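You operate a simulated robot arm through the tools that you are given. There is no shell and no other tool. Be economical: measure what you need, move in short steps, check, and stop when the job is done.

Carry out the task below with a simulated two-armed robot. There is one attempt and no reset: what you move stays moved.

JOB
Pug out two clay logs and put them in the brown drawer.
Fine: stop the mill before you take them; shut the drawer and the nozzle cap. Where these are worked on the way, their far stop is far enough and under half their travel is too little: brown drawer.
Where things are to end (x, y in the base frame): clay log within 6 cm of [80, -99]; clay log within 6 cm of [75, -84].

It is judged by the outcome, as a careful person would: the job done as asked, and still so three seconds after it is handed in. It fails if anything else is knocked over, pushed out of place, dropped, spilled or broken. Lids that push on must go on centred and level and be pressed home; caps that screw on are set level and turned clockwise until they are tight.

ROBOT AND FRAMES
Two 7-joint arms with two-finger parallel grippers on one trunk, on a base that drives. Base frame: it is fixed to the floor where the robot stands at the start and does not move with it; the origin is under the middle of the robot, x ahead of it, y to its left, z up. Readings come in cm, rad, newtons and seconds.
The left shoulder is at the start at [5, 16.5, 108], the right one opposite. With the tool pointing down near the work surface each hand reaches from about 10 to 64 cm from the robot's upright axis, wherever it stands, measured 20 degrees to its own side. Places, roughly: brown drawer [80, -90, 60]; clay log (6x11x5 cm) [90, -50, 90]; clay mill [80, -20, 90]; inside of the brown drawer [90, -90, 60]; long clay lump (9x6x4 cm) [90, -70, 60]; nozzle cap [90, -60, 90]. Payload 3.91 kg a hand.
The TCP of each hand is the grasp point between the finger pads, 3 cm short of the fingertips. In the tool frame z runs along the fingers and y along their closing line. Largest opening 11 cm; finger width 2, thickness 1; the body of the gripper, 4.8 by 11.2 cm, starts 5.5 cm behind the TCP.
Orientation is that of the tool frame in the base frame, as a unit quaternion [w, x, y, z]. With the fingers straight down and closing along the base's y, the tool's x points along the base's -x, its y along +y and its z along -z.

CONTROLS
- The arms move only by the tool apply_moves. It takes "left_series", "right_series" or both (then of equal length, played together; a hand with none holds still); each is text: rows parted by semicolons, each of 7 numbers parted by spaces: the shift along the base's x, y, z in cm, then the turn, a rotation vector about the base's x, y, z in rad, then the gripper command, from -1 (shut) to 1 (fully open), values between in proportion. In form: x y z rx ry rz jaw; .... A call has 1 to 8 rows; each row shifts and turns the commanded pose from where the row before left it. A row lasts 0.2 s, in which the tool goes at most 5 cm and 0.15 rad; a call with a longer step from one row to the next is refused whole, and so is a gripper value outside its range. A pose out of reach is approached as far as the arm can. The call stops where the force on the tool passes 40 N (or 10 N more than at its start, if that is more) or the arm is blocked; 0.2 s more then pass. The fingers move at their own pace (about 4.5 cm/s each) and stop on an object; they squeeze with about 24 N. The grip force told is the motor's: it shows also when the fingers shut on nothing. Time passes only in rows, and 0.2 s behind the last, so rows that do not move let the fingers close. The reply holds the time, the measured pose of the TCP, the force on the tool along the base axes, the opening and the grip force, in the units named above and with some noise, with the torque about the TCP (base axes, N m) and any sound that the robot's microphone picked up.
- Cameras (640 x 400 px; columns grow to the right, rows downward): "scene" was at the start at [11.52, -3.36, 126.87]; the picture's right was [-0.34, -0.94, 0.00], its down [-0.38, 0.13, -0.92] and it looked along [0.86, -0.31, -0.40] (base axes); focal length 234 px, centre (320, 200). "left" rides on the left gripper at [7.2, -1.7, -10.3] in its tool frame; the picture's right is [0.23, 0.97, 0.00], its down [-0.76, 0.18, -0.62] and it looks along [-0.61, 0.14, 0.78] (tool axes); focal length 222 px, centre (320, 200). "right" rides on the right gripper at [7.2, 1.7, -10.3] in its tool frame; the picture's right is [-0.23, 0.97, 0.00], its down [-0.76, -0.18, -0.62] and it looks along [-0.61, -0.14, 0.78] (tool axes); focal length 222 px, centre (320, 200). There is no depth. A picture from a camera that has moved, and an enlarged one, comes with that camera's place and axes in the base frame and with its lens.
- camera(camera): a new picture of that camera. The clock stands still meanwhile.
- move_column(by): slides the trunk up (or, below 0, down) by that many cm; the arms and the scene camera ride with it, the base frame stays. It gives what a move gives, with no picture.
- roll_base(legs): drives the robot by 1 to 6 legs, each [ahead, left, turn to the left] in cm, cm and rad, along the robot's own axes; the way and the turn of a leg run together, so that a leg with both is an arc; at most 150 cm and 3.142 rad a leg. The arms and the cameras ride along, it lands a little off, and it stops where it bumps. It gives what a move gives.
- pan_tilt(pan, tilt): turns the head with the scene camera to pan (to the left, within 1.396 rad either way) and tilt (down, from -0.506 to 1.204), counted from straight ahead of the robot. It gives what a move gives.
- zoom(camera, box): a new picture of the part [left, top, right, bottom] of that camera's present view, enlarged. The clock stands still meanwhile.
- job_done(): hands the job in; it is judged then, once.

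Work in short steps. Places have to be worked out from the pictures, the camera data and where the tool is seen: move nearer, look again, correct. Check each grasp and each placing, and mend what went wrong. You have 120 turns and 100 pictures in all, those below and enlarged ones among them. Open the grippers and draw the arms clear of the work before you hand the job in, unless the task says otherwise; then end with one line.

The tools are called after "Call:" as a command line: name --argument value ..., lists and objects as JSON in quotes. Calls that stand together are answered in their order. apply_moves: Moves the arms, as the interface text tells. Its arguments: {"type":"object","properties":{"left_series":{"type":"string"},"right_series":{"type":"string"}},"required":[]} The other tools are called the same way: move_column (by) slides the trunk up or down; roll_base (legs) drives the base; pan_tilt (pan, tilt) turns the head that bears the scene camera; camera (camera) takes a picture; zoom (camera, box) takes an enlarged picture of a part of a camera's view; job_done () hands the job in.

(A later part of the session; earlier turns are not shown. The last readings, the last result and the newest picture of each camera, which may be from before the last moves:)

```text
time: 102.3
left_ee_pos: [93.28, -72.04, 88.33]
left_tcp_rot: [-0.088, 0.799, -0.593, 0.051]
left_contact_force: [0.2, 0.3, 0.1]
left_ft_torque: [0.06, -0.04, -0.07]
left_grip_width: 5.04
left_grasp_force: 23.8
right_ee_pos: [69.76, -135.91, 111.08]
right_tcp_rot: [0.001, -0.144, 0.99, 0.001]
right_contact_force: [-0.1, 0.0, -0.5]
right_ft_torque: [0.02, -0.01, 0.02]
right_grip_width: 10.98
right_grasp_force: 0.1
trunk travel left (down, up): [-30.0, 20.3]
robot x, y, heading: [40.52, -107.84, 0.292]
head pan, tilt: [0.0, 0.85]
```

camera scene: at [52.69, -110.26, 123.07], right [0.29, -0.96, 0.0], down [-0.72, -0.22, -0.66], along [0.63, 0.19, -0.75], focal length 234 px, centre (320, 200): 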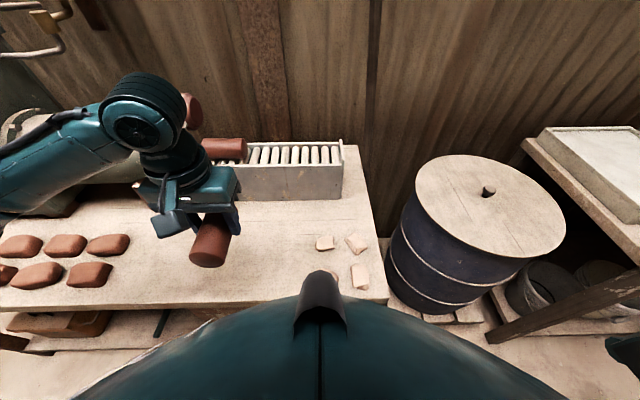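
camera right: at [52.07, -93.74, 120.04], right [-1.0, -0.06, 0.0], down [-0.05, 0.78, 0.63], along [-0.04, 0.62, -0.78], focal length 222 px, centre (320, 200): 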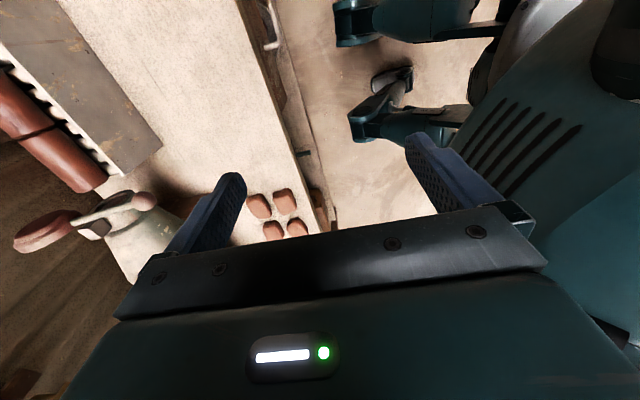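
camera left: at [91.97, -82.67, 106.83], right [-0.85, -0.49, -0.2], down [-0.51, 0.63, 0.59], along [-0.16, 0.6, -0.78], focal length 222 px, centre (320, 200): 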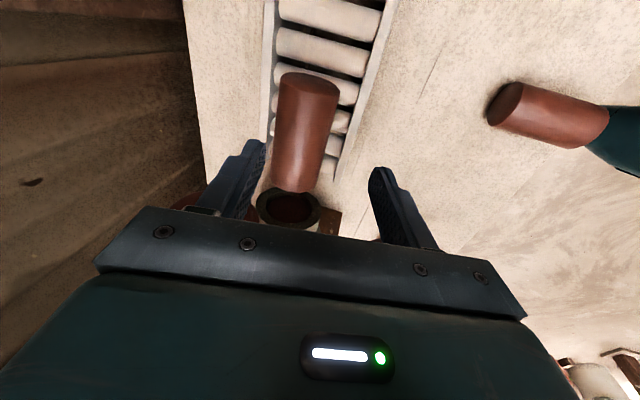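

Gripped at 5.04 with no side force, same as the good grip. I'll lift slowly.

Call:
apply_moves --left_series "0 0 0.5 0 0 0 -1;0 0 0.7 0 0 0 -1;0 0 1 0 0 0 -1;0 0 1 0 0 0 -1;0 0 1.5 0 0 0 -1;0 0 1.5 0 0 0 -1;0 0 1.5 0 0 0 -1;0 0 1.5 0 0 0 -1"

Call:
zoom --camera "scene" --box '[180, 70, 360, 190]'

```text
time: 104.1
left_ee_pos: [93.13, -72.03, 97.36]
left_tcp_rot: [-0.088, 0.798, -0.593, 0.052]
left_contact_force: [0.1, 0.6, -4.9]
left_ft_torque: [-0.02, 0.02, 0.0]
left_grip_width: 5.07
left_grasp_force: 24.2
right_ee_pos: [69.7, -136.02, 111.12]
right_tcp_rot: [0.001, -0.145, 0.989, 0.0]
right_contact_force: [-0.9, 0.0, 0.0]
right_ft_torque: [-0.02, -0.01, -0.01]
right_grip_width: 11.0
right_grasp_force: 0.0
trunk travel left (down, up): [-30.0, 20.3]
robot x, y, heading: [40.68, -108.45, 0.288]
head pan, tilt: [0.0, 0.85]
```

```text
3.33 times, centred on (270, 130) of scene
camera zoom: at [51.14, -105.43, 123.06], right [0.29, -0.96, 0.0], down [-0.72, -0.22, -0.66], along [0.63, 0.19, -0.75], focal length 778 px, centre (487, 433)
```

zoom: 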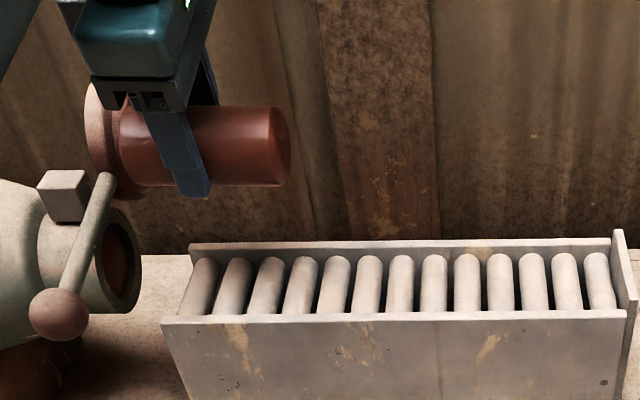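

Log 2 is held and the tray is empty. I'll bring it back over the bench, untilting and turning the hand back to straight.

Call:
apply_moves --left_series "-1 -2 0.5 0 0 0 -1;-1.5 -1.6 0.5 0 0 0 -1;-2.1 -0.8 0 -0.03 0.096 0 -1;-2.1 -0.8 0 -0.03 0.096 0 -1;-2.1 -0.8 0 0 0 -0.14 -1;-2.1 -0.8 0 0 0 -0.14 -1;-2.1 -0.8 0 0 0 -0.14 -1;-2.1 -0.8 0 0 0 -0.14 -1"

Call:
apply_moves --left_series "-2.1 -0.8 0 0 0 -0.14 -1;-2.1 -0.8 0 0 0 -0.14 -1;-2.1 -0.8 0 0 0 -0.14 -1;-1.5 -0.6 0 0 0 -0.14 -1;0 0 0 0 0 -0.14 -1;0 0 0 0 0 -0.14 -1;0 0 0 0 0 -0.14 -1;0 0 0 0 0 -0.03 -1"

```text
time: 105.9
left_ee_pos: [78.09, -80.63, 98.52]
left_tcp_rot: [0.008, -0.605, 0.796, 0.006]
left_contact_force: [-1.1, 0.1, -4.3]
left_ft_torque: [0.0, -0.03, 0.01]
left_grip_width: 5.06
left_grasp_force: 23.8
right_ee_pos: [69.85, -135.95, 111.21]
right_tcp_rot: [0.002, -0.144, 0.99, 0.0]
right_contact_force: [-0.2, -0.8, -0.4]
right_ft_torque: [0.0, -0.01, 0.01]
right_grip_width: 11.01
right_grasp_force: 0.1
trunk travel left (down, up): [-30.0, 20.3]
robot x, y, heading: [40.96, -108.34, 0.287]
head pan, tilt: [0.0, 0.85]
```

```text
time: 107.7
left_ee_pos: [70.33, -83.58, 98.43]
left_tcp_rot: [0.01, -0.145, 0.989, 0.001]
left_contact_force: [-0.1, 0.1, -4.0]
left_ft_torque: [-0.01, 0.0, 0.0]
left_grip_width: 5.03
left_grasp_force: 23.5
right_ee_pos: [69.82, -135.89, 111.08]
right_tcp_rot: [0.002, -0.145, 0.989, 0.0]
right_contact_force: [0.0, 0.3, -0.2]
right_ft_torque: [-0.02, -0.01, 0.04]
right_grip_width: 10.99
right_grasp_force: 0.0
trunk travel left (down, up): [-30.0, 20.3]
robot x, y, heading: [40.78, -108.12, 0.289]
head pan, tilt: [0.0, 0.85]
```

Now the drawer. I'll back away, and turn the right hand so it points forward with vertical closing (yaw −90°, then pitch up 90°).

Call:
roll_base --legs '[[-32, 0, 0]]'

Call:
apply_moves --right_series "2 2.5 0 0 0 -0.15 1;2 2.5 0 0 0 -0.15 1;2 2.5 0 0 0 -0.15 1;2 2.5 0 0 0 -0.15 1;0 0 0 0 0 -0.15 1;0 0 0 0 0 -0.15 1;0 0 0 0 0 -0.15 1;0 0 0 0 0 -0.15 1"

Call:
apply_moves --right_series "0 0 0 0 0 -0.15 1;0 0 0 0 0 -0.15 1;0 0 0 0 0 -0.07 1;0 0 0 0.0435 -0.1436 0 1;0 0 0 0.0435 -0.1436 0 1;0 0 0 0.0435 -0.1436 0 1;0 0 0 0.0435 -0.1436 0 1;0 0 0 0.0435 -0.1436 0 1"

Call:
apply_moves --right_series "0 0 -2 0.0435 -0.1436 0 1;0 0 -2 0.0435 -0.1436 0 1;0 0 -2 0.0435 -0.1436 0 1;0 0 -2 0.0435 -0.1436 0 1;0 0 -2 0.0435 -0.1436 0 1;0 0 -2 0.0203 -0.067 0 1"

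```text
time: 109.9
left_ee_pos: [39.65, -92.69, 98.5]
left_tcp_rot: [0.009, -0.147, 0.989, 0.0]
left_contact_force: [-0.8, -0.1, -4.7]
left_ft_torque: [-0.02, -0.05, -0.02]
left_grip_width: 5.04
left_grasp_force: 24.5
right_ee_pos: [39.35, -145.12, 111.08]
right_tcp_rot: [0.001, -0.146, 0.989, 0.0]
right_contact_force: [0.4, 0.2, 1.0]
right_ft_torque: [0.01, -0.03, 0.02]
right_grip_width: 11.01
right_grasp_force: 0.1
trunk travel left (down, up): [-30.0, 20.3]
robot x, y, heading: [10.23, -117.6, 0.293]
head pan, tilt: [0.0, 0.85]
```

```text
time: 111.7
left_ee_pos: [39.73, -92.77, 98.54]
left_tcp_rot: [0.009, -0.147, 0.989, 0.001]
left_contact_force: [0.9, -0.9, -4.0]
left_ft_torque: [-0.01, -0.03, -0.03]
left_grip_width: 5.06
left_grasp_force: 23.9
right_ee_pos: [47.34, -135.05, 111.23]
right_tcp_rot: [0.001, 0.44, 0.898, -0.001]
right_contact_force: [0.1, -0.2, 0.8]
right_ft_torque: [0.0, 0.0, 0.02]
right_grip_width: 11.0
right_grasp_force: 0.0
trunk travel left (down, up): [-30.0, 20.3]
robot x, y, heading: [10.53, -117.74, 0.295]
head pan, tilt: [0.0, 0.85]
```

```text
time: 113.5
left_ee_pos: [39.7, -92.84, 98.58]
left_tcp_rot: [0.01, -0.147, 0.989, 0.001]
left_contact_force: [-0.2, -0.7, -4.9]
left_ft_torque: [-0.01, -0.05, 0.0]
left_grip_width: 5.03
left_grasp_force: 24.1
right_ee_pos: [48.21, -135.08, 111.99]
right_tcp_rot: [0.219, 0.555, 0.747, 0.294]
right_contact_force: [-0.2, -1.1, -0.4]
right_ft_torque: [0.01, 0.0, 0.03]
right_grip_width: 11.01
right_grasp_force: 0.1
right hand out of reach, approached as far as the arm can: row 8
trunk travel left (down, up): [-30.0, 20.3]
robot x, y, heading: [10.23, -117.53, 0.294]
head pan, tilt: [0.0, 0.85]
```

```text
time: 114.9
left_ee_pos: [39.67, -92.56, 98.38]
left_tcp_rot: [0.009, -0.147, 0.989, 0.001]
left_contact_force: [-0.5, 0.3, -4.1]
left_ft_torque: [-0.03, -0.04, 0.03]
left_grip_width: 5.06
left_grasp_force: 24.2
right_ee_pos: [61.66, -137.63, 111.65]
right_tcp_rot: [0.413, 0.431, 0.579, 0.556]
right_contact_force: [0.0, 0.4, 0.5]
right_ft_torque: [0.0, -0.01, 0.0]
right_grip_width: 11.02
right_grasp_force: 0.1
right hand out of reach, approached as far as the arm can: row 1, 2, 3, 4, 5, 6
trunk travel left (down, up): [-30.0, 20.3]
robot x, y, heading: [10.63, -117.28, 0.299]
head pan, tilt: [0.0, 0.85]
```

The right hand now points forward. I'll lower the trunk so it gets down to handle height, raise the left hand relative, and shift the base left in line.

Call:
move_column --by -28

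Call:
apply_moves --left_series "0 0 3 0 0 0 -1;0 0 3 0 0 0 -1;0 0 3 0 0 0 -1;0 0 3 0 0 0 -1;0 0 3 0 0 0 -1" --right_series "-2 0 -3 0 0 0 1;-2 0 -4 0 0 0 1;-2 0 -4 0 0 0 1;-2 0 -4 0 0 0 1;0 0 -4 0 0 0 1"

Call:
roll_base --legs '[[0, 14, 0]]'

Call:
camera --camera "right"

Call:
camera --camera "scene"

```text
time: 117.7
left_ee_pos: [39.67, -92.69, 70.52]
left_tcp_rot: [0.01, -0.147, 0.989, 0.001]
left_contact_force: [0.2, 0.5, -4.5]
left_ft_torque: [-0.01, 0.01, -0.02]
left_grip_width: 5.01
left_grasp_force: 24.1
right_ee_pos: [61.73, -137.7, 83.68]
right_tcp_rot: [0.413, 0.432, 0.579, 0.554]
right_contact_force: [-0.2, 0.4, -0.1]
right_ft_torque: [-0.04, 0.02, -0.01]
right_grip_width: 11.0
right_grasp_force: 0.1
trunk travel left (down, up): [-2.0, 48.3]
robot x, y, heading: [10.48, -117.45, 0.293]
head pan, tilt: [0.0, 0.85]
```

```text
time: 118.9
left_ee_pos: [39.63, -92.84, 85.74]
left_tcp_rot: [0.009, -0.147, 0.989, 0.0]
left_contact_force: [0.4, 0.0, -3.8]
left_ft_torque: [-0.01, 0.01, -0.03]
left_grip_width: 5.03
left_grasp_force: 23.8
right_ee_pos: [60.99, -140.69, 73.41]
right_tcp_rot: [0.412, 0.431, 0.58, 0.555]
right_contact_force: [0.8, 0.4, -0.3]
right_ft_torque: [0.0, 0.02, -0.02]
right_grip_width: 11.0
right_grasp_force: 0.0
right hand out of reach, approached as far as the arm can: row 1, 2, 3, 4, 5
trunk travel left (down, up): [-2.0, 48.3]
robot x, y, heading: [10.61, -117.39, 0.291]
head pan, tilt: [0.0, 0.85]
```

```text
time: 120.8
left_ee_pos: [35.6, -79.49, 85.48]
left_tcp_rot: [0.009, -0.147, 0.989, 0.001]
left_contact_force: [0.7, 0.0, -4.1]
left_ft_torque: [0.04, 0.0, 0.0]
left_grip_width: 5.03
left_grasp_force: 23.8
right_ee_pos: [56.94, -127.3, 73.48]
right_tcp_rot: [0.412, 0.431, 0.579, 0.556]
right_contact_force: [-0.7, 0.1, -0.8]
right_ft_torque: [0.03, -0.01, 0.0]
right_grip_width: 11.01
right_grasp_force: 0.1
trunk travel left (down, up): [-2.0, 48.3]
robot x, y, heading: [6.11, -104.54, 0.292]
head pan, tilt: [0.0, 0.85]
```

```text
40 pictures are left
camera right: at [45.17, -123.39, 75.52], right [0.11, -0.21, 0.97], down [-0.39, -0.91, -0.15], along [0.92, -0.36, -0.18], focal length 222 px, centre (320, 200)
```

right: 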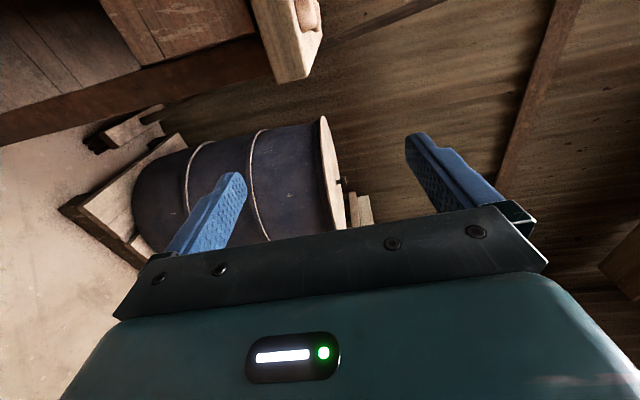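

```text
39 pictures are left
camera scene: at [16.57, -101.34, 95.07], right [0.29, -0.96, 0.0], down [-0.72, -0.22, -0.66], along [0.63, 0.19, -0.75], focal length 234 px, centre (320, 200)
```

scene: 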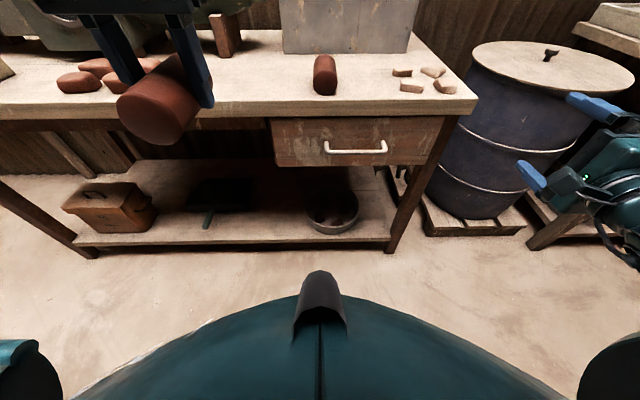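

Handle confirmed at v≈32.2, u≈110.5, z≈60.7. I'll test how the right hand can move down and inward in this orientation.

Call:
apply_moves --right_series "-1 3.5 -2 0 0 0 1;-1 3.5 -2 0 0 0 1;-1 3.5 -2 0 0 0 1;-1 3.5 -2 0 0 0 1"

```text
time: 121.8
left_ee_pos: [35.55, -79.55, 85.51]
left_tcp_rot: [0.01, -0.147, 0.989, 0.001]
left_contact_force: [0.0, -0.5, -3.2]
left_ft_torque: [0.0, -0.03, 0.0]
left_grip_width: 5.03
left_grasp_force: 24.2
right_ee_pos: [55.43, -127.82, 70.88]
right_tcp_rot: [0.411, 0.431, 0.58, 0.555]
right_contact_force: [0.9, 0.6, 0.2]
right_ft_torque: [0.0, 0.02, 0.0]
right_grip_width: 11.0
right_grasp_force: 0.2
right hand out of reach, approached as far as the arm can: row 1, 2, 3, 4
trunk travel left (down, up): [-2.0, 48.3]
robot x, y, heading: [6.32, -104.37, 0.297]
head pan, tilt: [0.0, 0.85]
```

That orientation limits the right arm. I'll reduce the pitch to about 0.7 rad (fingers down-forward), which still clears the bench edge and lets one finger reach behind the handle bar, while commanding the hand up and out.

Call:
apply_moves --right_series "1.5 0 3.9 -0.041 0.136 0 1;1.5 0 3.9 -0.041 0.136 0 1;1.5 0 3.9 -0.041 0.136 0 1;1.5 0 3.9 -0.041 0.136 0 1;1.5 0 3.9 -0.041 0.136 0 1;1.5 0 3.9 -0.041 0.136 0 1;1.5 0 3.9 0 0 0 1;1.5 0 3.9 0 0 0 1"

```text
time: 123.6
left_ee_pos: [35.68, -79.44, 85.56]
left_tcp_rot: [0.009, -0.147, 0.989, 0.0]
left_contact_force: [-0.5, -0.3, -4.4]
left_ft_torque: [0.02, -0.05, -0.02]
left_grip_width: 5.0
left_grasp_force: 23.9
right_ee_pos: [67.61, -127.85, 101.86]
right_tcp_rot: [0.198, 0.564, 0.757, 0.264]
right_contact_force: [-0.7, -0.6, -0.1]
right_ft_torque: [0.02, 0.01, -0.03]
right_grip_width: 11.0
right_grasp_force: 0.1
trunk travel left (down, up): [-2.0, 48.3]
robot x, y, heading: [5.9, -104.36, 0.294]
head pan, tilt: [0.0, 0.85]
```

Good, the hand is free again. I'll bring it inward and down to a standoff in front of the handle.

Call:
apply_moves --right_series "-2.5 3.0 -2.5 0 0 0 0.2;-2.5 3.0 -2.5 0 0 0 -0.2;-1.5 3.0 -3.4 0 0 0 -0.3;-1 3.0 -3.4 0 0 0 -0.3;-1 3.0 -3.4 0 0 0 -0.3;-1 3.0 -3.4 0 0 0 -0.3;-1 3.0 -3.4 0 0 0 -0.3;-1 3.0 -3.4 0 0 0 -0.3"

Call:
camera --camera "scene"

Call:
camera --camera "right"

```text
time: 125.4
left_ee_pos: [35.67, -79.56, 85.5]
left_tcp_rot: [0.009, -0.146, 0.989, 0.0]
left_contact_force: [-0.6, -0.1, -4.5]
left_ft_torque: [0.02, -0.07, 0.0]
left_grip_width: 4.99
left_grasp_force: 24.1
right_ee_pos: [56.04, -104.14, 76.77]
right_tcp_rot: [0.198, 0.564, 0.757, 0.266]
right_contact_force: [0.0, -0.3, -1.1]
right_ft_torque: [0.0, -0.01, 0.02]
right_grip_width: 3.84
right_grasp_force: 0.2
trunk travel left (down, up): [-2.0, 48.3]
robot x, y, heading: [6.54, -104.27, 0.299]
head pan, tilt: [0.0, 0.85]
```

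```text
38 pictures are left
camera scene: at [16.57, -101.35, 95.07], right [0.29, -0.96, 0.0], down [-0.72, -0.22, -0.66], along [0.63, 0.19, -0.75], focal length 234 px, centre (320, 200)
```

scene: 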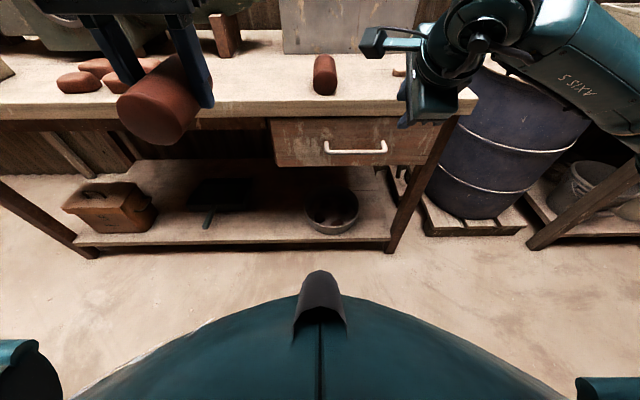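

```text
37 pictures are left
camera right: at [49.17, -98.65, 85.75], right [0.79, 0.0, 0.61], down [-0.29, -0.88, 0.38], along [0.54, -0.47, -0.7], focal length 222 px, centre (320, 200)
```

right: 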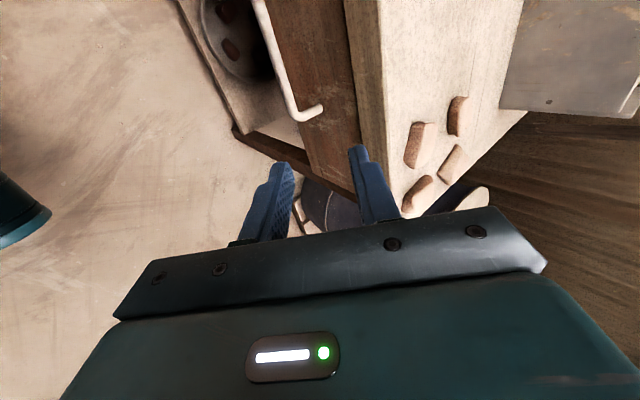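

The hand is near. I'll move to a pre-grasp point 6 cm up-front of the bar with a 3 cm opening, and look.

Call:
apply_moves --right_series "0 1.25 -3 0 0 0 -0.45;0.5 1.25 -3 0 0 0 -0.45;1 1.25 -2.5 0 0 0 -0.45;1.2 1.25 -1.5 0 0 0 -0.45"

Call:
camera --camera "right"

Call:
zoom --camera "scene" --box '[250, 60, 490, 210]'

```text
time: 126.4
left_ee_pos: [35.74, -79.37, 85.54]
left_tcp_rot: [0.01, -0.147, 0.989, 0.001]
left_contact_force: [-0.6, 0.5, -4.4]
left_ft_torque: [0.0, 0.0, 0.0]
left_grip_width: 5.0
left_grasp_force: 23.6
right_ee_pos: [58.76, -99.05, 66.56]
right_tcp_rot: [0.199, 0.563, 0.757, 0.265]
right_contact_force: [-0.6, -0.2, 0.5]
right_ft_torque: [-0.01, -0.01, -0.03]
right_grip_width: 3.04
right_grasp_force: 0.0
trunk travel left (down, up): [-2.0, 48.3]
robot x, y, heading: [6.32, -104.09, 0.296]
head pan, tilt: [0.0, 0.85]
```

```text
36 pictures are left
camera right: at [51.89, -93.54, 75.59], right [0.79, 0.0, 0.61], down [-0.29, -0.88, 0.38], along [0.54, -0.47, -0.7], focal length 222 px, centre (320, 200)
```

right: 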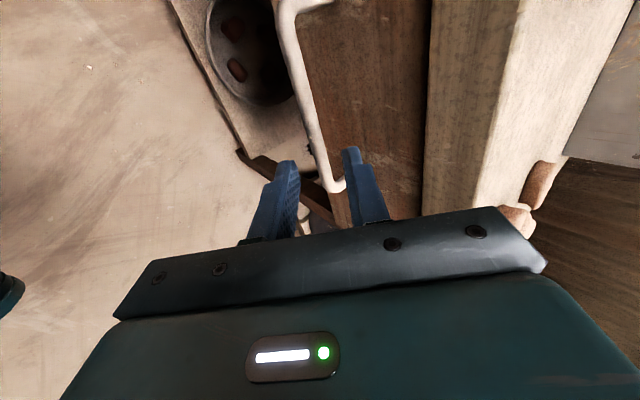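

```text
2.67 times, centred on (370, 135) of scene
camera zoom: at [16.57, -101.34, 95.07], right [0.29, -0.96, 0.0], down [-0.72, -0.22, -0.66], along [0.63, 0.19, -0.75], focal length 623 px, centre (187, 373)
```

zoom: 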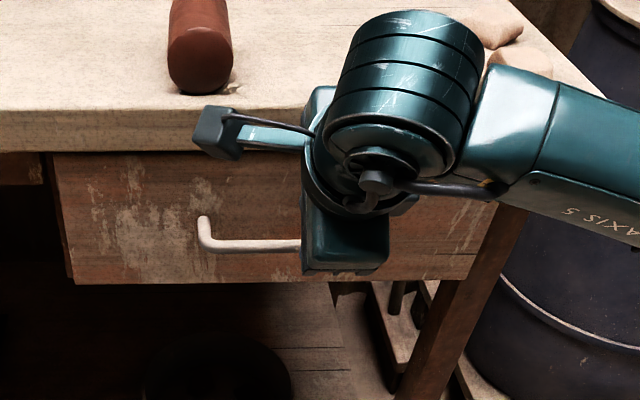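

The fingers straddle the bar line as planned. I'll advance along the finger direction and then close.

Call:
apply_moves --right_series "0.89 0.27 -1.17 0 0 0 -0.45;0.89 0.27 -1.17 0 0 0 -0.45;0.89 0.27 -1.17 0 0 0 -0.45;0.75 0.23 -1.0 0 0 0 -0.45;0 0 0 0 0 0 -1;0 0 0 0 0 0 -1;0 0 0 0 0 0 -1"

Call:
camera --camera "right"

```text
time: 128.0
left_ee_pos: [35.68, -79.51, 85.52]
left_tcp_rot: [0.01, -0.146, 0.989, 0.0]
left_contact_force: [-0.9, 0.1, -2.9]
left_ft_torque: [-0.01, 0.01, 0.02]
left_grip_width: 5.0
left_grasp_force: 23.9
right_ee_pos: [62.1, -98.01, 61.83]
right_tcp_rot: [0.196, 0.562, 0.759, 0.263]
right_contact_force: [-18.9, -8.4, -8.3]
right_ft_torque: [-0.44, 0.11, 0.22]
right_grip_width: 1.17
right_grasp_force: 45.1
trunk travel left (down, up): [-2.0, 48.3]
robot x, y, heading: [6.34, -103.87, 0.293]
head pan, tilt: [0.0, 0.85]
```

```text
34 pictures are left
camera right: at [55.2, -92.53, 70.96], right [0.8, 0.0, 0.6], down [-0.28, -0.88, 0.38], along [0.53, -0.48, -0.7], focal length 222 px, centre (320, 200)
```

right: 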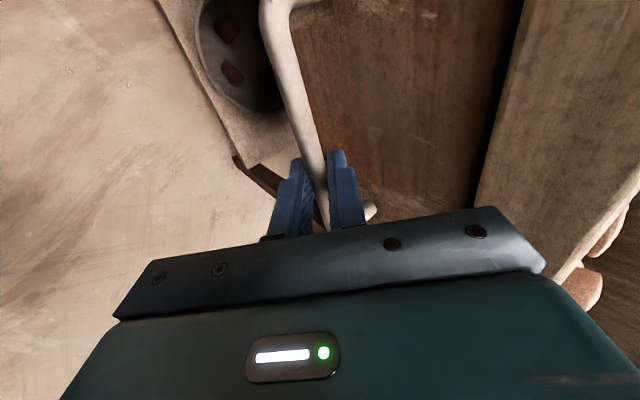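

The bar is gripped. I'll pull straight out (−v) with the arm.

Call:
apply_moves --right_series "-1.5 -0.45 0 0 0 0 -1;-1.9 -0.58 0 0 0 0 -1;-1.9 -0.58 0 0 0 0 -1;-1.9 -0.58 0 0 0 0 -1;-1.9 -0.58 0 0 0 0 -1;-1.9 -0.58 0 0 0 0 -1;-1.9 -0.58 0 0 0 0 -1;-1.9 -0.58 0 0 0 0 -1"

Call:
camera --camera "scene"

```text
time: 129.8
left_ee_pos: [35.88, -79.62, 85.5]
left_tcp_rot: [0.009, -0.146, 0.989, 0.002]
left_contact_force: [0.1, -0.3, -4.3]
left_ft_torque: [0.01, 0.01, -0.01]
left_grip_width: 5.03
left_grasp_force: 24.4
right_ee_pos: [47.51, -102.72, 61.87]
right_tcp_rot: [0.199, 0.565, 0.757, 0.261]
right_contact_force: [7.0, -24.8, -24.1]
right_ft_torque: [-0.46, 0.13, 0.49]
right_grip_width: 1.18
right_grasp_force: 44.8
trunk travel left (down, up): [-2.0, 48.3]
robot x, y, heading: [6.26, -104.37, 0.297]
head pan, tilt: [0.0, 0.85]
```

```text
33 pictures are left
camera scene: at [16.71, -101.45, 95.04], right [0.29, -0.96, 0.0], down [-0.72, -0.22, -0.66], along [0.63, 0.19, -0.75], focal length 234 px, centre (320, 200)
```

scene: 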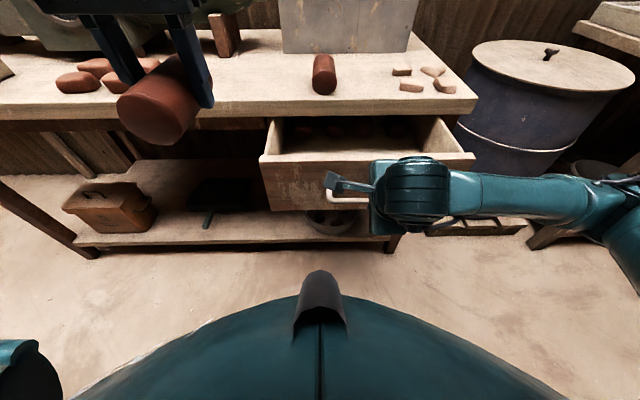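

It opened about 15 cm. I'll keep pulling to the stop.

Call:
apply_moves --right_series "-1.7 -0.6 0.05 0 0 0 -1;-1.7 -0.57 0.05 0 0 0 -1;-1.7 -0.57 0 0 0 0 -1;-1.7 -0.57 0 0 0 0 -1;-1.7 -0.57 0 0 0 0 -1;-1.7 -0.57 0 0 0 0 -1;-1.7 -0.57 0 0 0 0 -1"

Call:
camera --camera "scene"

```text
time: 130.4
left_ee_pos: [35.82, -79.56, 85.5]
left_tcp_rot: [0.009, -0.146, 0.989, 0.001]
left_contact_force: [0.1, -0.2, -4.0]
left_ft_torque: [-0.02, -0.01, 0.02]
left_grip_width: 5.02
left_grasp_force: 23.7
right_ee_pos: [43.65, -104.04, 61.98]
right_tcp_rot: [0.199, 0.564, 0.76, 0.255]
right_contact_force: [-1.8, -4.1, -8.7]
right_ft_torque: [0.1, 0.2, 0.41]
right_grip_width: 1.14
right_grasp_force: 45.1
right hand out of reach, approached as far as the arm can: row 3
trunk travel left (down, up): [-2.0, 48.3]
robot x, y, heading: [6.38, -104.3, 0.295]
head pan, tilt: [0.0, 0.85]
stopped in row 3 (right hand): the force on the tool passed its limit at 47 N (the readings are from after the stop); the commanded pose is now the measured one
```

```text
32 pictures are left
camera scene: at [16.61, -101.37, 95.12], right [0.29, -0.96, 0.0], down [-0.72, -0.22, -0.66], along [0.63, 0.19, -0.75], focal length 234 px, centre (320, 200)
```

scene: 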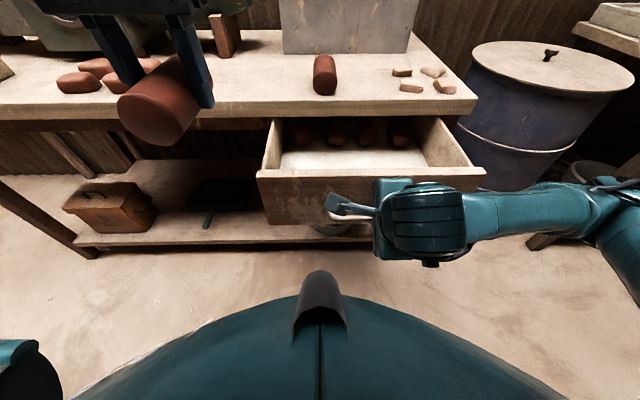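

Opened about 19 cm; the arm reached its limit. I'll back the base gently to see whether the drawer has more travel.

Call:
roll_base --legs '[[-5, 0, 0]]'

```text
time: 131.4
left_ee_pos: [31.03, -81.02, 85.46]
left_tcp_rot: [0.009, -0.146, 0.989, 0.001]
left_contact_force: [-0.4, -0.3, -4.7]
left_ft_torque: [0.0, -0.04, -0.03]
left_grip_width: 5.0
left_grasp_force: 23.5
right_ee_pos: [38.95, -105.46, 61.98]
right_tcp_rot: [0.201, 0.565, 0.758, 0.257]
right_contact_force: [1.7, -14.8, -17.0]
right_ft_torque: [-0.35, 0.08, 0.36]
right_grip_width: 1.2
right_grasp_force: 44.5
trunk travel left (down, up): [-2.0, 48.3]
robot x, y, heading: [1.72, -105.61, 0.286]
head pan, tilt: [0.0, 0.85]
```

Still moving freely. Another 5 cm.

Call:
roll_base --legs '[[-5, 0, 0]]'

Call:
camera --camera "scene"

```text
time: 132.3
left_ee_pos: [26.24, -82.45, 85.46]
left_tcp_rot: [0.01, -0.146, 0.989, 0.002]
left_contact_force: [0.9, -0.6, -4.0]
left_ft_torque: [0.05, -0.04, 0.02]
left_grip_width: 4.98
left_grasp_force: 24.3
right_ee_pos: [34.24, -107.03, 61.88]
right_tcp_rot: [0.201, 0.566, 0.758, 0.255]
right_contact_force: [2.8, -14.6, -2.7]
right_ft_torque: [-0.11, 0.1, 0.46]
right_grip_width: 1.19
right_grasp_force: 44.4
trunk travel left (down, up): [-2.0, 48.3]
robot x, y, heading: [-3.0, -107.19, 0.292]
head pan, tilt: [0.0, 0.85]
```

```text
31 pictures are left
camera scene: at [7.09, -104.29, 95.06], right [0.29, -0.96, 0.0], down [-0.72, -0.22, -0.66], along [0.63, 0.19, -0.75], focal length 234 px, centre (320, 200)
```

scene: 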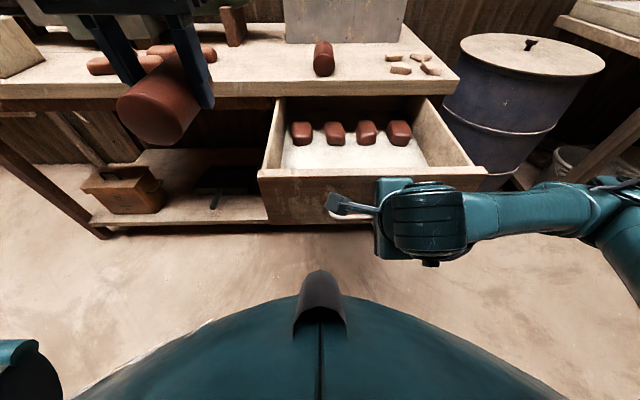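

Open ~29 cm with four lumps at the rear of the drawer. With the drawer displaced, the targets are now at about (52.1,−108.0) and (47.1,−93.0). I'll bring log 2 over (47.1,−93).

Call:
apply_moves --left_series "2.6 -1.3 0 0 0 0 -1;2.6 -1.3 0 0 0 0 -1;2.6 -1.3 0 0 0 0 -1;2.6 -1.3 0 0 0 0 -1;2.6 -1.3 0 0 0 0 -1;2.6 -1.3 0 0 0 0 -1;2.6 -1.3 0 0 0 0 -1;2.6 -1.4 0 0 0 0 -1"

Call:
apply_moves --left_series "0 0 -3 0 0 0 -1;0 0 -3 0 0 0 -1;0 0 -3 0 0 0 -1;0 0 -2.5 0 0 0 -1"

Call:
camera --camera "scene"

```text
time: 134.1
left_ee_pos: [47.07, -93.08, 85.39]
left_tcp_rot: [0.01, -0.146, 0.989, 0.002]
left_contact_force: [-0.3, 0.4, -3.7]
left_ft_torque: [-0.01, -0.05, 0.0]
left_grip_width: 5.0
left_grasp_force: 23.4
right_ee_pos: [34.36, -107.07, 61.98]
right_tcp_rot: [0.201, 0.566, 0.758, 0.255]
right_contact_force: [1.3, -6.2, -0.7]
right_ft_torque: [0.03, 0.02, 0.47]
right_grip_width: 1.17
right_grasp_force: 45.1
trunk travel left (down, up): [-2.0, 48.3]
robot x, y, heading: [-3.49, -107.05, 0.297]
head pan, tilt: [0.0, 0.85]
```

```text
time: 135.1
left_ee_pos: [46.94, -93.0, 74.04]
left_tcp_rot: [0.01, -0.146, 0.989, 0.001]
left_contact_force: [-0.3, -0.3, -2.8]
left_ft_torque: [-0.01, -0.01, -0.01]
left_grip_width: 4.97
left_grasp_force: 24.0
right_ee_pos: [34.22, -107.01, 61.86]
right_tcp_rot: [0.202, 0.566, 0.758, 0.254]
right_contact_force: [1.4, -4.3, -1.4]
right_ft_torque: [-0.14, 0.01, 0.36]
right_grip_width: 1.16
right_grasp_force: 44.8
trunk travel left (down, up): [-2.0, 48.3]
robot x, y, heading: [-3.0, -107.19, 0.292]
head pan, tilt: [0.0, 0.85]
```

```text
30 pictures are left
camera scene: at [7.08, -104.26, 95.07], right [0.29, -0.96, 0.0], down [-0.72, -0.22, -0.66], along [0.63, 0.19, -0.75], focal length 234 px, centre (320, 200)
```

scene: 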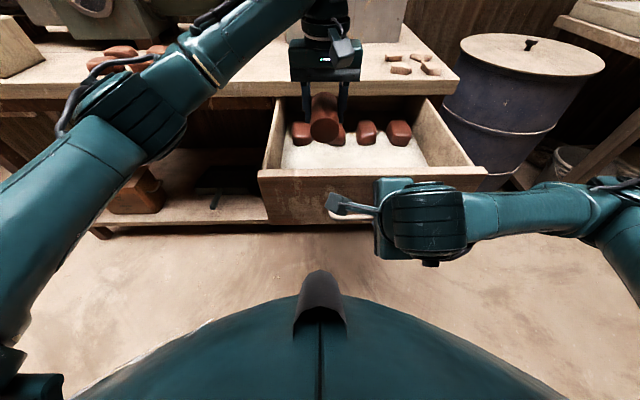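

The log is over the left part of the drawer, clear of the lumps. I'll lower until it touches the drawer floor.

Call:
apply_moves --left_series "0 0 -2.5 0 0 0 -1;0 0 -2.5 0 0 0 -1;0 0 -2.5 0 0 0 -1;0 0 -2 0 0 0 -1;0 0 -1 0 0 0 -1;0 0 -0.7 0 0 0 -1;0 0 -0.7 0 0 0 -1;0 0 -0.7 0 0 0 -1"

```text
time: 136.9
left_ee_pos: [47.0, -92.98, 61.37]
left_tcp_rot: [0.01, -0.146, 0.989, 0.001]
left_contact_force: [-0.7, -0.9, -4.9]
left_ft_torque: [0.0, -0.04, 0.03]
left_grip_width: 4.98
left_grasp_force: 23.8
right_ee_pos: [34.3, -106.96, 61.99]
right_tcp_rot: [0.202, 0.565, 0.758, 0.255]
right_contact_force: [1.5, -4.6, -1.0]
right_ft_torque: [-0.32, -0.1, 0.18]
right_grip_width: 1.15
right_grasp_force: 45.2
trunk travel left (down, up): [-2.0, 48.3]
robot x, y, heading: [-2.96, -106.94, 0.288]
head pan, tilt: [0.0, 0.85]
```

Call:
apply_moves --left_series "0 0 -0.6 0 0 0 -1;0 0 -0.6 0 0 0 -1;0 0 -0.5 0 0 0 -1;0 0 -0.5 0 0 0 -1"

```text
time: 137.9
left_ee_pos: [47.04, -93.09, 59.53]
left_tcp_rot: [0.013, -0.146, 0.989, 0.0]
left_contact_force: [2.8, -0.1, 22.5]
left_ft_torque: [-0.03, -0.07, 0.01]
left_grip_width: 4.95
left_grasp_force: 23.8
right_ee_pos: [34.15, -107.0, 61.98]
right_tcp_rot: [0.201, 0.566, 0.758, 0.254]
right_contact_force: [-0.4, 0.0, -10.6]
right_ft_torque: [-0.92, -0.13, -0.49]
right_grip_width: 1.15
right_grasp_force: 45.0
trunk travel left (down, up): [-2.0, 48.3]
robot x, y, heading: [-3.48, -107.0, 0.297]
head pan, tilt: [0.0, 0.85]
```

Touchdown. I'll ease up slightly, open partway, and rise.

Call:
apply_moves --left_series "0 0 0.3 0 0 0 -1;0 0 0 0 0 0 0;0 0 0 0 0 0 0.3;0 0 2.5 0 0 0 0.3;0 0 4 0 0 0 0.3;0 0 4 0 0 0 0.3;0 0 4 0 0 0 0.3;0 0 4 0 0 0 0.3"

Call:
camera --camera "left"

```text
time: 139.7
left_ee_pos: [46.94, -92.89, 78.13]
left_tcp_rot: [0.009, -0.147, 0.989, 0.002]
left_contact_force: [0.3, -0.5, -0.7]
left_ft_torque: [-0.01, 0.02, -0.02]
left_grip_width: 7.14
left_grasp_force: 0.1
right_ee_pos: [34.25, -107.07, 61.97]
right_tcp_rot: [0.202, 0.565, 0.758, 0.255]
right_contact_force: [1.1, -4.6, -6.1]
right_ft_torque: [-0.19, -0.07, 0.23]
right_grip_width: 1.17
right_grasp_force: 44.9
trunk travel left (down, up): [-2.0, 48.3]
robot x, y, heading: [-3.34, -107.13, 0.289]
head pan, tilt: [0.0, 0.85]
```

```text
29 pictures are left
camera left: at [40.49, -96.59, 88.25], right [-0.5, 0.87, 0.0], down [0.67, 0.39, 0.64], along [0.55, 0.31, -0.77], focal length 222 px, centre (320, 200)
```

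left: 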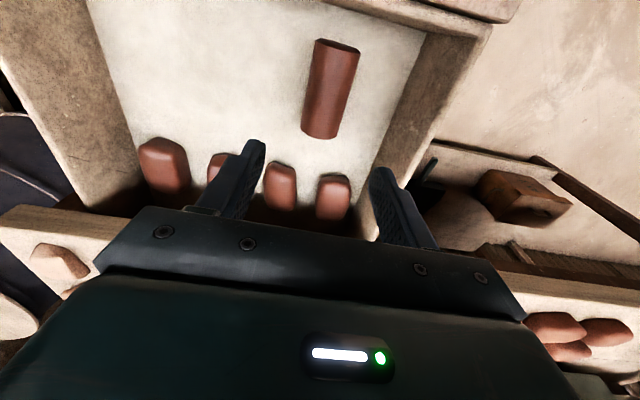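

Log 2 lies at about (46,−92), on target within 1.6 cm. To get closer to log 1, I'll push the drawer partly in by driving 8 cm ahead while still holding the handle.

Call:
apply_moves --left_series "0 0 4 0 0 0 0.6;0 0 4 0 0 0 0.6;0 0 4 0 0 0 0.6"

Call:
roll_base --legs '[[8, 0, 0]]'

```text
time: 140.5
left_ee_pos: [47.02, -92.84, 90.1]
left_tcp_rot: [0.009, -0.146, 0.989, 0.002]
left_contact_force: [0.3, 1.3, -0.4]
left_ft_torque: [0.02, 0.01, -0.02]
left_grip_width: 8.81
left_grasp_force: 0.0
right_ee_pos: [34.13, -107.1, 61.97]
right_tcp_rot: [0.201, 0.566, 0.758, 0.256]
right_contact_force: [0.2, -6.5, -4.5]
right_ft_torque: [-0.13, -0.11, 0.27]
right_grip_width: 1.14
right_grasp_force: 44.7
trunk travel left (down, up): [-2.0, 48.3]
robot x, y, heading: [-3.22, -107.28, 0.29]
head pan, tilt: [0.0, 0.85]
```

```text
time: 141.6
left_ee_pos: [54.69, -90.58, 90.05]
left_tcp_rot: [0.01, -0.146, 0.989, 0.0]
left_contact_force: [-0.1, 0.1, 1.0]
left_ft_torque: [0.0, 0.01, -0.02]
left_grip_width: 8.81
left_grasp_force: 0.1
right_ee_pos: [41.82, -104.52, 61.98]
right_tcp_rot: [0.201, 0.565, 0.759, 0.256]
right_contact_force: [-2.9, 15.0, -9.9]
right_ft_torque: [-0.32, -0.07, 0.05]
right_grip_width: 1.16
right_grasp_force: 44.7
trunk travel left (down, up): [-2.0, 48.3]
robot x, y, heading: [4.57, -105.01, 0.297]
head pan, tilt: [0.0, 0.85]
```

Now I'll release the handle and withdraw the right hand back along its approach, then up and to the right.

Call:
apply_moves --right_series "0 0 0 0 0 0 -0.35;0 0 0 0 0 0 -0.35;-0.89 -0.27 1.17 0 0 0 -0.35;-0.89 -0.27 1.17 0 0 0 -0.35;-0.89 -0.27 1.17 0 0 0 -0.35;-0.89 -0.27 1.5 0 0 0 -0.35;0 -2.5 3 0 0 0 -0.35;0 -2.5 3 0 0 0 -0.35"

Call:
apply_moves --right_series "0.5 -3.5 3 0 0 0 0;0.5 -3.5 3 0 0 0 0;0.5 -3.5 3 0 0 0 0;0.5 -3.5 3 0 0 0 0;0.5 -3.5 3 0 0 0 0"

Call:
move_column --by 18

Call:
camera --camera "scene"

```text
time: 143.4
left_ee_pos: [54.58, -90.61, 89.97]
left_tcp_rot: [0.01, -0.146, 0.989, 0.0]
left_contact_force: [0.3, 0.5, -0.2]
left_ft_torque: [-0.02, -0.02, 0.01]
left_grip_width: 8.79
left_grasp_force: 0.1
right_ee_pos: [41.31, -106.78, 73.82]
right_tcp_rot: [0.2, 0.566, 0.759, 0.253]
right_contact_force: [0.0, 0.1, 0.1]
right_ft_torque: [0.03, 0.02, -0.01]
right_grip_width: 3.57
right_grasp_force: 0.1
right hand out of reach, approached as far as the arm can: row 3, 4, 5, 6, 7, 8
trunk travel left (down, up): [-2.0, 48.3]
robot x, y, heading: [4.67, -104.72, 0.289]
head pan, tilt: [0.0, 0.85]
```

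```text
time: 144.6
left_ee_pos: [54.66, -90.63, 90.12]
left_tcp_rot: [0.009, -0.145, 0.989, 0.001]
left_contact_force: [0.2, 0.1, 0.0]
left_ft_torque: [-0.01, -0.01, -0.06]
left_grip_width: 8.82
left_grasp_force: 0.0
right_ee_pos: [44.26, -123.92, 88.92]
right_tcp_rot: [0.2, 0.565, 0.759, 0.256]
right_contact_force: [0.5, 0.7, 0.2]
right_ft_torque: [0.03, 0.0, -0.02]
right_grip_width: 5.51
right_grasp_force: 0.0
right hand out of reach, approached as far as the arm can: row 1
trunk travel left (down, up): [-2.0, 48.3]
robot x, y, heading: [4.29, -104.65, 0.292]
head pan, tilt: [0.0, 0.85]
```

```text
time: 146.6
left_ee_pos: [54.57, -90.65, 108.01]
left_tcp_rot: [0.01, -0.147, 0.989, 0.001]
left_contact_force: [0.1, 0.5, 0.5]
left_ft_torque: [0.02, 0.0, 0.02]
left_grip_width: 8.81
left_grasp_force: 0.0
right_ee_pos: [44.27, -123.86, 106.79]
right_tcp_rot: [0.199, 0.565, 0.759, 0.256]
right_contact_force: [-0.9, -0.3, 0.1]
right_ft_torque: [0.02, -0.04, -0.02]
right_grip_width: 5.51
right_grasp_force: 0.1
trunk travel left (down, up): [-20.0, 30.3]
robot x, y, heading: [4.37, -104.74, 0.29]
head pan, tilt: [0.0, 0.85]
```

```text
28 pictures are left
camera scene: at [14.69, -101.95, 113.06], right [0.29, -0.96, 0.0], down [-0.72, -0.22, -0.66], along [0.63, 0.19, -0.75], focal length 234 px, centre (320, 200)
```

scene: 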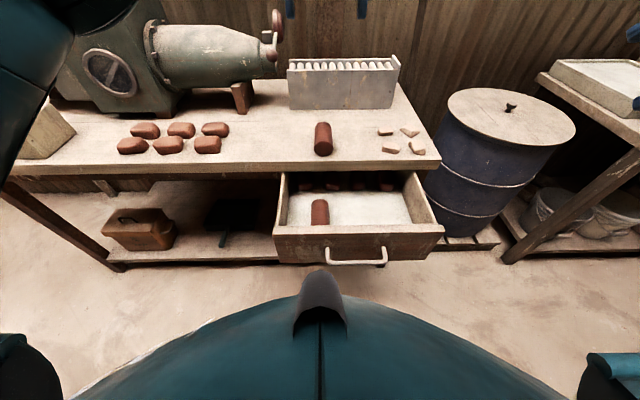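

Log 1 at about (70.6,−86.2) on the bench. I'll drive ahead 10 and right 15, then reach for it with the left hand.

Call:
roll_base --legs '[[0, -15, 0], [10, 0, 0]]'

Call:
apply_moves --left_series "0.2 3.5 -2 0 0 0 0.5;0.2 3.5 -2 0 0 0 0.5;0.2 3.5 -2.5 0 0 0 0.4;0.2 3.5 -2.5 0 0 0 0.4;0 0 -3 0 0 0 0.4;0 0 -3 0 0 0 0.4"

Call:
camera --camera "left"

```text
time: 149.2
left_ee_pos: [68.03, -101.98, 107.93]
left_tcp_rot: [0.01, -0.148, 0.989, 0.0]
left_contact_force: [-0.2, 0.9, -0.3]
left_ft_torque: [0.0, 0.0, 0.01]
left_grip_width: 8.82
left_grasp_force: 0.0
right_ee_pos: [57.89, -135.25, 106.8]
right_tcp_rot: [0.2, 0.564, 0.759, 0.256]
right_contact_force: [0.2, -0.4, 0.0]
right_ft_torque: [0.03, 0.01, 0.02]
right_grip_width: 5.5
right_grasp_force: 0.1
trunk travel left (down, up): [-20.0, 30.3]
robot x, y, heading: [18.0, -116.49, 0.294]
head pan, tilt: [0.0, 0.85]
```

```text
time: 150.6
left_ee_pos: [68.79, -87.9, 92.99]
left_tcp_rot: [0.01, -0.147, 0.989, 0.0]
left_contact_force: [0.7, -0.5, -0.3]
left_ft_torque: [0.03, -0.01, 0.01]
left_grip_width: 7.71
left_grasp_force: 0.0
right_ee_pos: [57.81, -135.26, 106.91]
right_tcp_rot: [0.199, 0.564, 0.759, 0.256]
right_contact_force: [0.5, -0.4, 0.2]
right_ft_torque: [-0.04, -0.02, 0.01]
right_grip_width: 5.52
right_grasp_force: 0.1
trunk travel left (down, up): [-20.0, 30.3]
robot x, y, heading: [17.93, -116.09, 0.293]
head pan, tilt: [0.0, 0.85]
```

```text
27 pictures are left
camera left: at [62.24, -91.54, 103.09], right [-0.5, 0.87, -0.01], down [0.66, 0.39, 0.64], along [0.55, 0.32, -0.77], focal length 222 px, centre (320, 200)
```

left: 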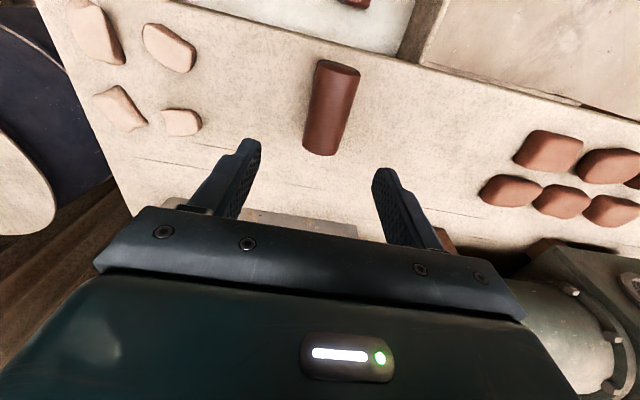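

I'll centre over log 1 and go down to grasp it near the bench, TCP≈75.5.

Call:
apply_moves --left_series "0.8 0.7 -2 0 0 0 0.5;0.8 0.6 -3 0 0 0 0.5;0 0 -3 0 0 0 0.5;0 0 -3 0 0 0 0.5;0 0 -3 0 0 0 0.5;0 0 -2 0 0 0 0.5;0 0 -1.2 0 0 0 0.5;0 0 0 0 0 0 0.5"

Call:
apply_moves --left_series "0 0 0 0 0 0 -1;0 0 0 0 0 0 -1;0 0 0 0 0 0 -1;0 0 0 0 0 0 -1;0 0 0 0 0 0 -1"

```text
time: 152.4
left_ee_pos: [70.45, -86.76, 75.85]
left_tcp_rot: [0.009, -0.146, 0.989, 0.0]
left_contact_force: [0.3, -0.2, 0.5]
left_ft_torque: [0.02, -0.02, -0.03]
left_grip_width: 8.24
left_grasp_force: 0.0
right_ee_pos: [57.75, -135.23, 106.93]
right_tcp_rot: [0.199, 0.565, 0.759, 0.256]
right_contact_force: [-0.3, 0.3, 0.7]
right_ft_torque: [0.02, 0.03, 0.01]
right_grip_width: 5.5
right_grasp_force: 0.0
trunk travel left (down, up): [-20.0, 30.3]
robot x, y, heading: [17.8, -116.49, 0.295]
head pan, tilt: [0.0, 0.85]
```

```text
time: 153.6
left_ee_pos: [70.41, -86.69, 75.87]
left_tcp_rot: [0.009, -0.147, 0.989, 0.0]
left_contact_force: [0.0, 2.2, 0.2]
left_ft_torque: [0.04, 0.02, -0.01]
left_grip_width: 5.17
left_grasp_force: 23.7
right_ee_pos: [57.76, -135.22, 106.79]
right_tcp_rot: [0.2, 0.564, 0.759, 0.256]
right_contact_force: [0.2, -0.4, -0.8]
right_ft_torque: [0.0, 0.04, -0.01]
right_grip_width: 5.5
right_grasp_force: 0.0
trunk travel left (down, up): [-20.0, 30.3]
robot x, y, heading: [17.71, -115.9, 0.297]
head pan, tilt: [0.0, 0.85]
```

To avoid a shallow grip, I'll reopen, go 0.9 lower, close, and lift slowly.

Call:
apply_moves --left_series "0 0 0 0 0 0 0.2;0 0 -0.5 0 0 0 0.2;0 0 -0.4 0 0 0 0.2;0 0 0 0 0 0 -1;0 0 0 0 0 0 -1;0 0 0 0 0 0 -1;0 0 0.5 0 0 0 -1;0 0 1 0 0 0 -1"

Call:
apply_moves --left_series "0 0 1 0 0 0 -1;0 0 1.5 0 0 0 -1;0 0 2 0 0 0 -1;0 0 2 0 0 0 -1;0 0 2 0 0 0 -1;0 0 2 0 0 0 -1"

```text
time: 155.4
left_ee_pos: [70.43, -86.68, 76.46]
left_tcp_rot: [0.01, -0.147, 0.989, 0.001]
left_contact_force: [-0.4, -0.2, -4.7]
left_ft_torque: [0.02, 0.01, -0.01]
left_grip_width: 5.17
left_grasp_force: 23.8
right_ee_pos: [57.86, -135.29, 106.81]
right_tcp_rot: [0.2, 0.564, 0.759, 0.256]
right_contact_force: [-0.1, 0.9, 0.7]
right_ft_torque: [0.04, -0.01, 0.0]
right_grip_width: 5.5
right_grasp_force: 0.1
trunk travel left (down, up): [-20.0, 30.3]
robot x, y, heading: [18.21, -116.59, 0.291]
head pan, tilt: [0.0, 0.85]
```

```text
time: 156.8
left_ee_pos: [70.56, -86.67, 86.99]
left_tcp_rot: [0.01, -0.147, 0.989, 0.001]
left_contact_force: [-0.2, 0.9, -4.9]
left_ft_torque: [-0.03, -0.02, -0.05]
left_grip_width: 5.21
left_grasp_force: 24.0
right_ee_pos: [57.89, -135.26, 106.84]
right_tcp_rot: [0.2, 0.564, 0.759, 0.257]
right_contact_force: [0.7, 0.9, 1.0]
right_ft_torque: [0.0, 0.02, 0.03]
right_grip_width: 5.49
right_grasp_force: 0.0
trunk travel left (down, up): [-20.0, 30.3]
robot x, y, heading: [17.95, -116.13, 0.293]
head pan, tilt: [0.0, 0.85]
```

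Held (4.9 N). I'll carry it over the other target in the drawer, (59.7,−105.5).

Call:
apply_moves --left_series "-1.36 -2.35 0.2 0 0 0 -1;-1.36 -2.35 0 0 0 0 -1;-1.36 -2.35 0 0 0 0 -1;-1.36 -2.35 0 0 0 0 -1;-1.36 -2.35 0 0 0 0 -1;-1.36 -2.35 0 0 0 0 -1;-1.36 -2.35 0 0 0 0 -1;-1.36 -2.35 0 0 0 0 -1"

Call:
apply_moves --left_series "0 0 -2.5 0 0 0 -1;0 0 -3 0 0 0 -1;0 0 -3 0 0 0 -1;0 0 -3 0 0 0 -1"

Call:
camera --camera "scene"

```text
time: 158.6
left_ee_pos: [59.47, -105.48, 86.95]
left_tcp_rot: [0.01, -0.147, 0.989, 0.0]
left_contact_force: [-0.1, 0.1, -4.7]
left_ft_torque: [-0.03, -0.03, 0.01]
left_grip_width: 5.23
left_grasp_force: 24.3
right_ee_pos: [57.85, -135.29, 106.79]
right_tcp_rot: [0.2, 0.564, 0.759, 0.257]
right_contact_force: [-0.3, 0.3, 0.7]
right_ft_torque: [-0.03, 0.0, 0.0]
right_grip_width: 5.48
right_grasp_force: 0.0
trunk travel left (down, up): [-20.0, 30.3]
robot x, y, heading: [17.98, -116.46, 0.296]
head pan, tilt: [0.0, 0.85]
```

```text
time: 159.6
left_ee_pos: [59.62, -105.49, 75.44]
left_tcp_rot: [0.01, -0.147, 0.989, 0.0]
left_contact_force: [0.4, -0.4, -4.7]
left_ft_torque: [0.03, 0.01, -0.02]
left_grip_width: 5.21
left_grasp_force: 23.8
right_ee_pos: [57.88, -135.25, 106.79]
right_tcp_rot: [0.199, 0.564, 0.759, 0.256]
right_contact_force: [0.0, 1.1, -0.1]
right_ft_torque: [-0.01, 0.02, -0.02]
right_grip_width: 5.49
right_grasp_force: 0.0
trunk travel left (down, up): [-20.0, 30.3]
robot x, y, heading: [18.3, -115.95, 0.295]
head pan, tilt: [0.0, 0.85]
```

```text
26 pictures are left
camera scene: at [28.23, -113.4, 113.07], right [0.29, -0.96, 0.0], down [-0.72, -0.22, -0.66], along [0.63, 0.19, -0.75], focal length 234 px, centre (320, 200)
```

scene: 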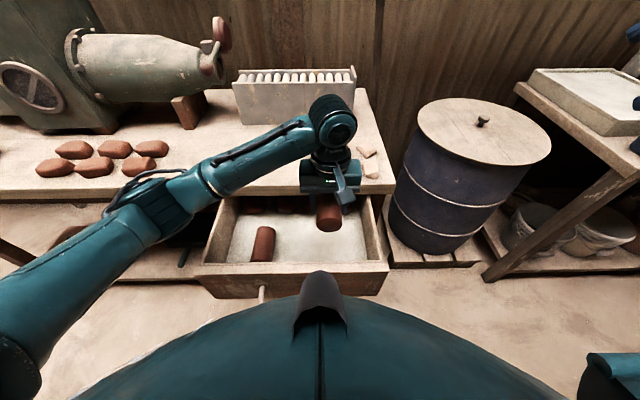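

Position looks right. I'll lower into the drawer.

Call:
apply_moves --left_series "0 0 -2.5 0 0 0 -1;0 0 -2.5 0 0 0 -1;0 0 -2.5 0 0 0 -1;0 0 -2.5 0 0 0 -1;0 0 -2 0 0 0 -1;0 0 -1.5 0 0 0 -1;0 0 -0.8 0 0 0 -1;0 0 -0.7 0 0 0 -1"

Call:
apply_moves --left_series "0 0 -0.6 0 0 0 -1;0 0 -0.5 0 0 0 -1;0 0 -0.5 0 0 0 -1"

```text
time: 161.4
left_ee_pos: [59.5, -105.5, 60.56]
left_tcp_rot: [0.009, -0.147, 0.989, 0.0]
left_contact_force: [-0.7, -0.5, -4.2]
left_ft_torque: [-0.03, -0.02, -0.01]
left_grip_width: 5.19
left_grasp_force: 24.0
right_ee_pos: [57.83, -135.29, 106.73]
right_tcp_rot: [0.2, 0.564, 0.759, 0.257]
right_contact_force: [0.0, -0.4, -0.2]
right_ft_torque: [-0.02, -0.02, 0.02]
right_grip_width: 5.52
right_grasp_force: 0.1
trunk travel left (down, up): [-20.0, 30.3]
robot x, y, heading: [18.25, -116.3, 0.296]
head pan, tilt: [0.0, 0.85]
```

```text
time: 162.2
left_ee_pos: [59.7, -105.39, 59.44]
left_tcp_rot: [0.012, -0.147, 0.989, 0.0]
left_contact_force: [-3.8, 5.5, 21.4]
left_ft_torque: [0.27, 1.01, -0.33]
left_grip_width: 5.21
left_grasp_force: 24.3
right_ee_pos: [57.65, -135.16, 106.92]
right_tcp_rot: [0.201, 0.564, 0.759, 0.256]
right_contact_force: [0.5, 0.5, 0.1]
right_ft_torque: [0.0, 0.05, -0.03]
right_grip_width: 5.47
right_grasp_force: 0.0
trunk travel left (down, up): [-20.0, 30.3]
robot x, y, heading: [18.05, -116.46, 0.295]
head pan, tilt: [0.0, 0.85]
```

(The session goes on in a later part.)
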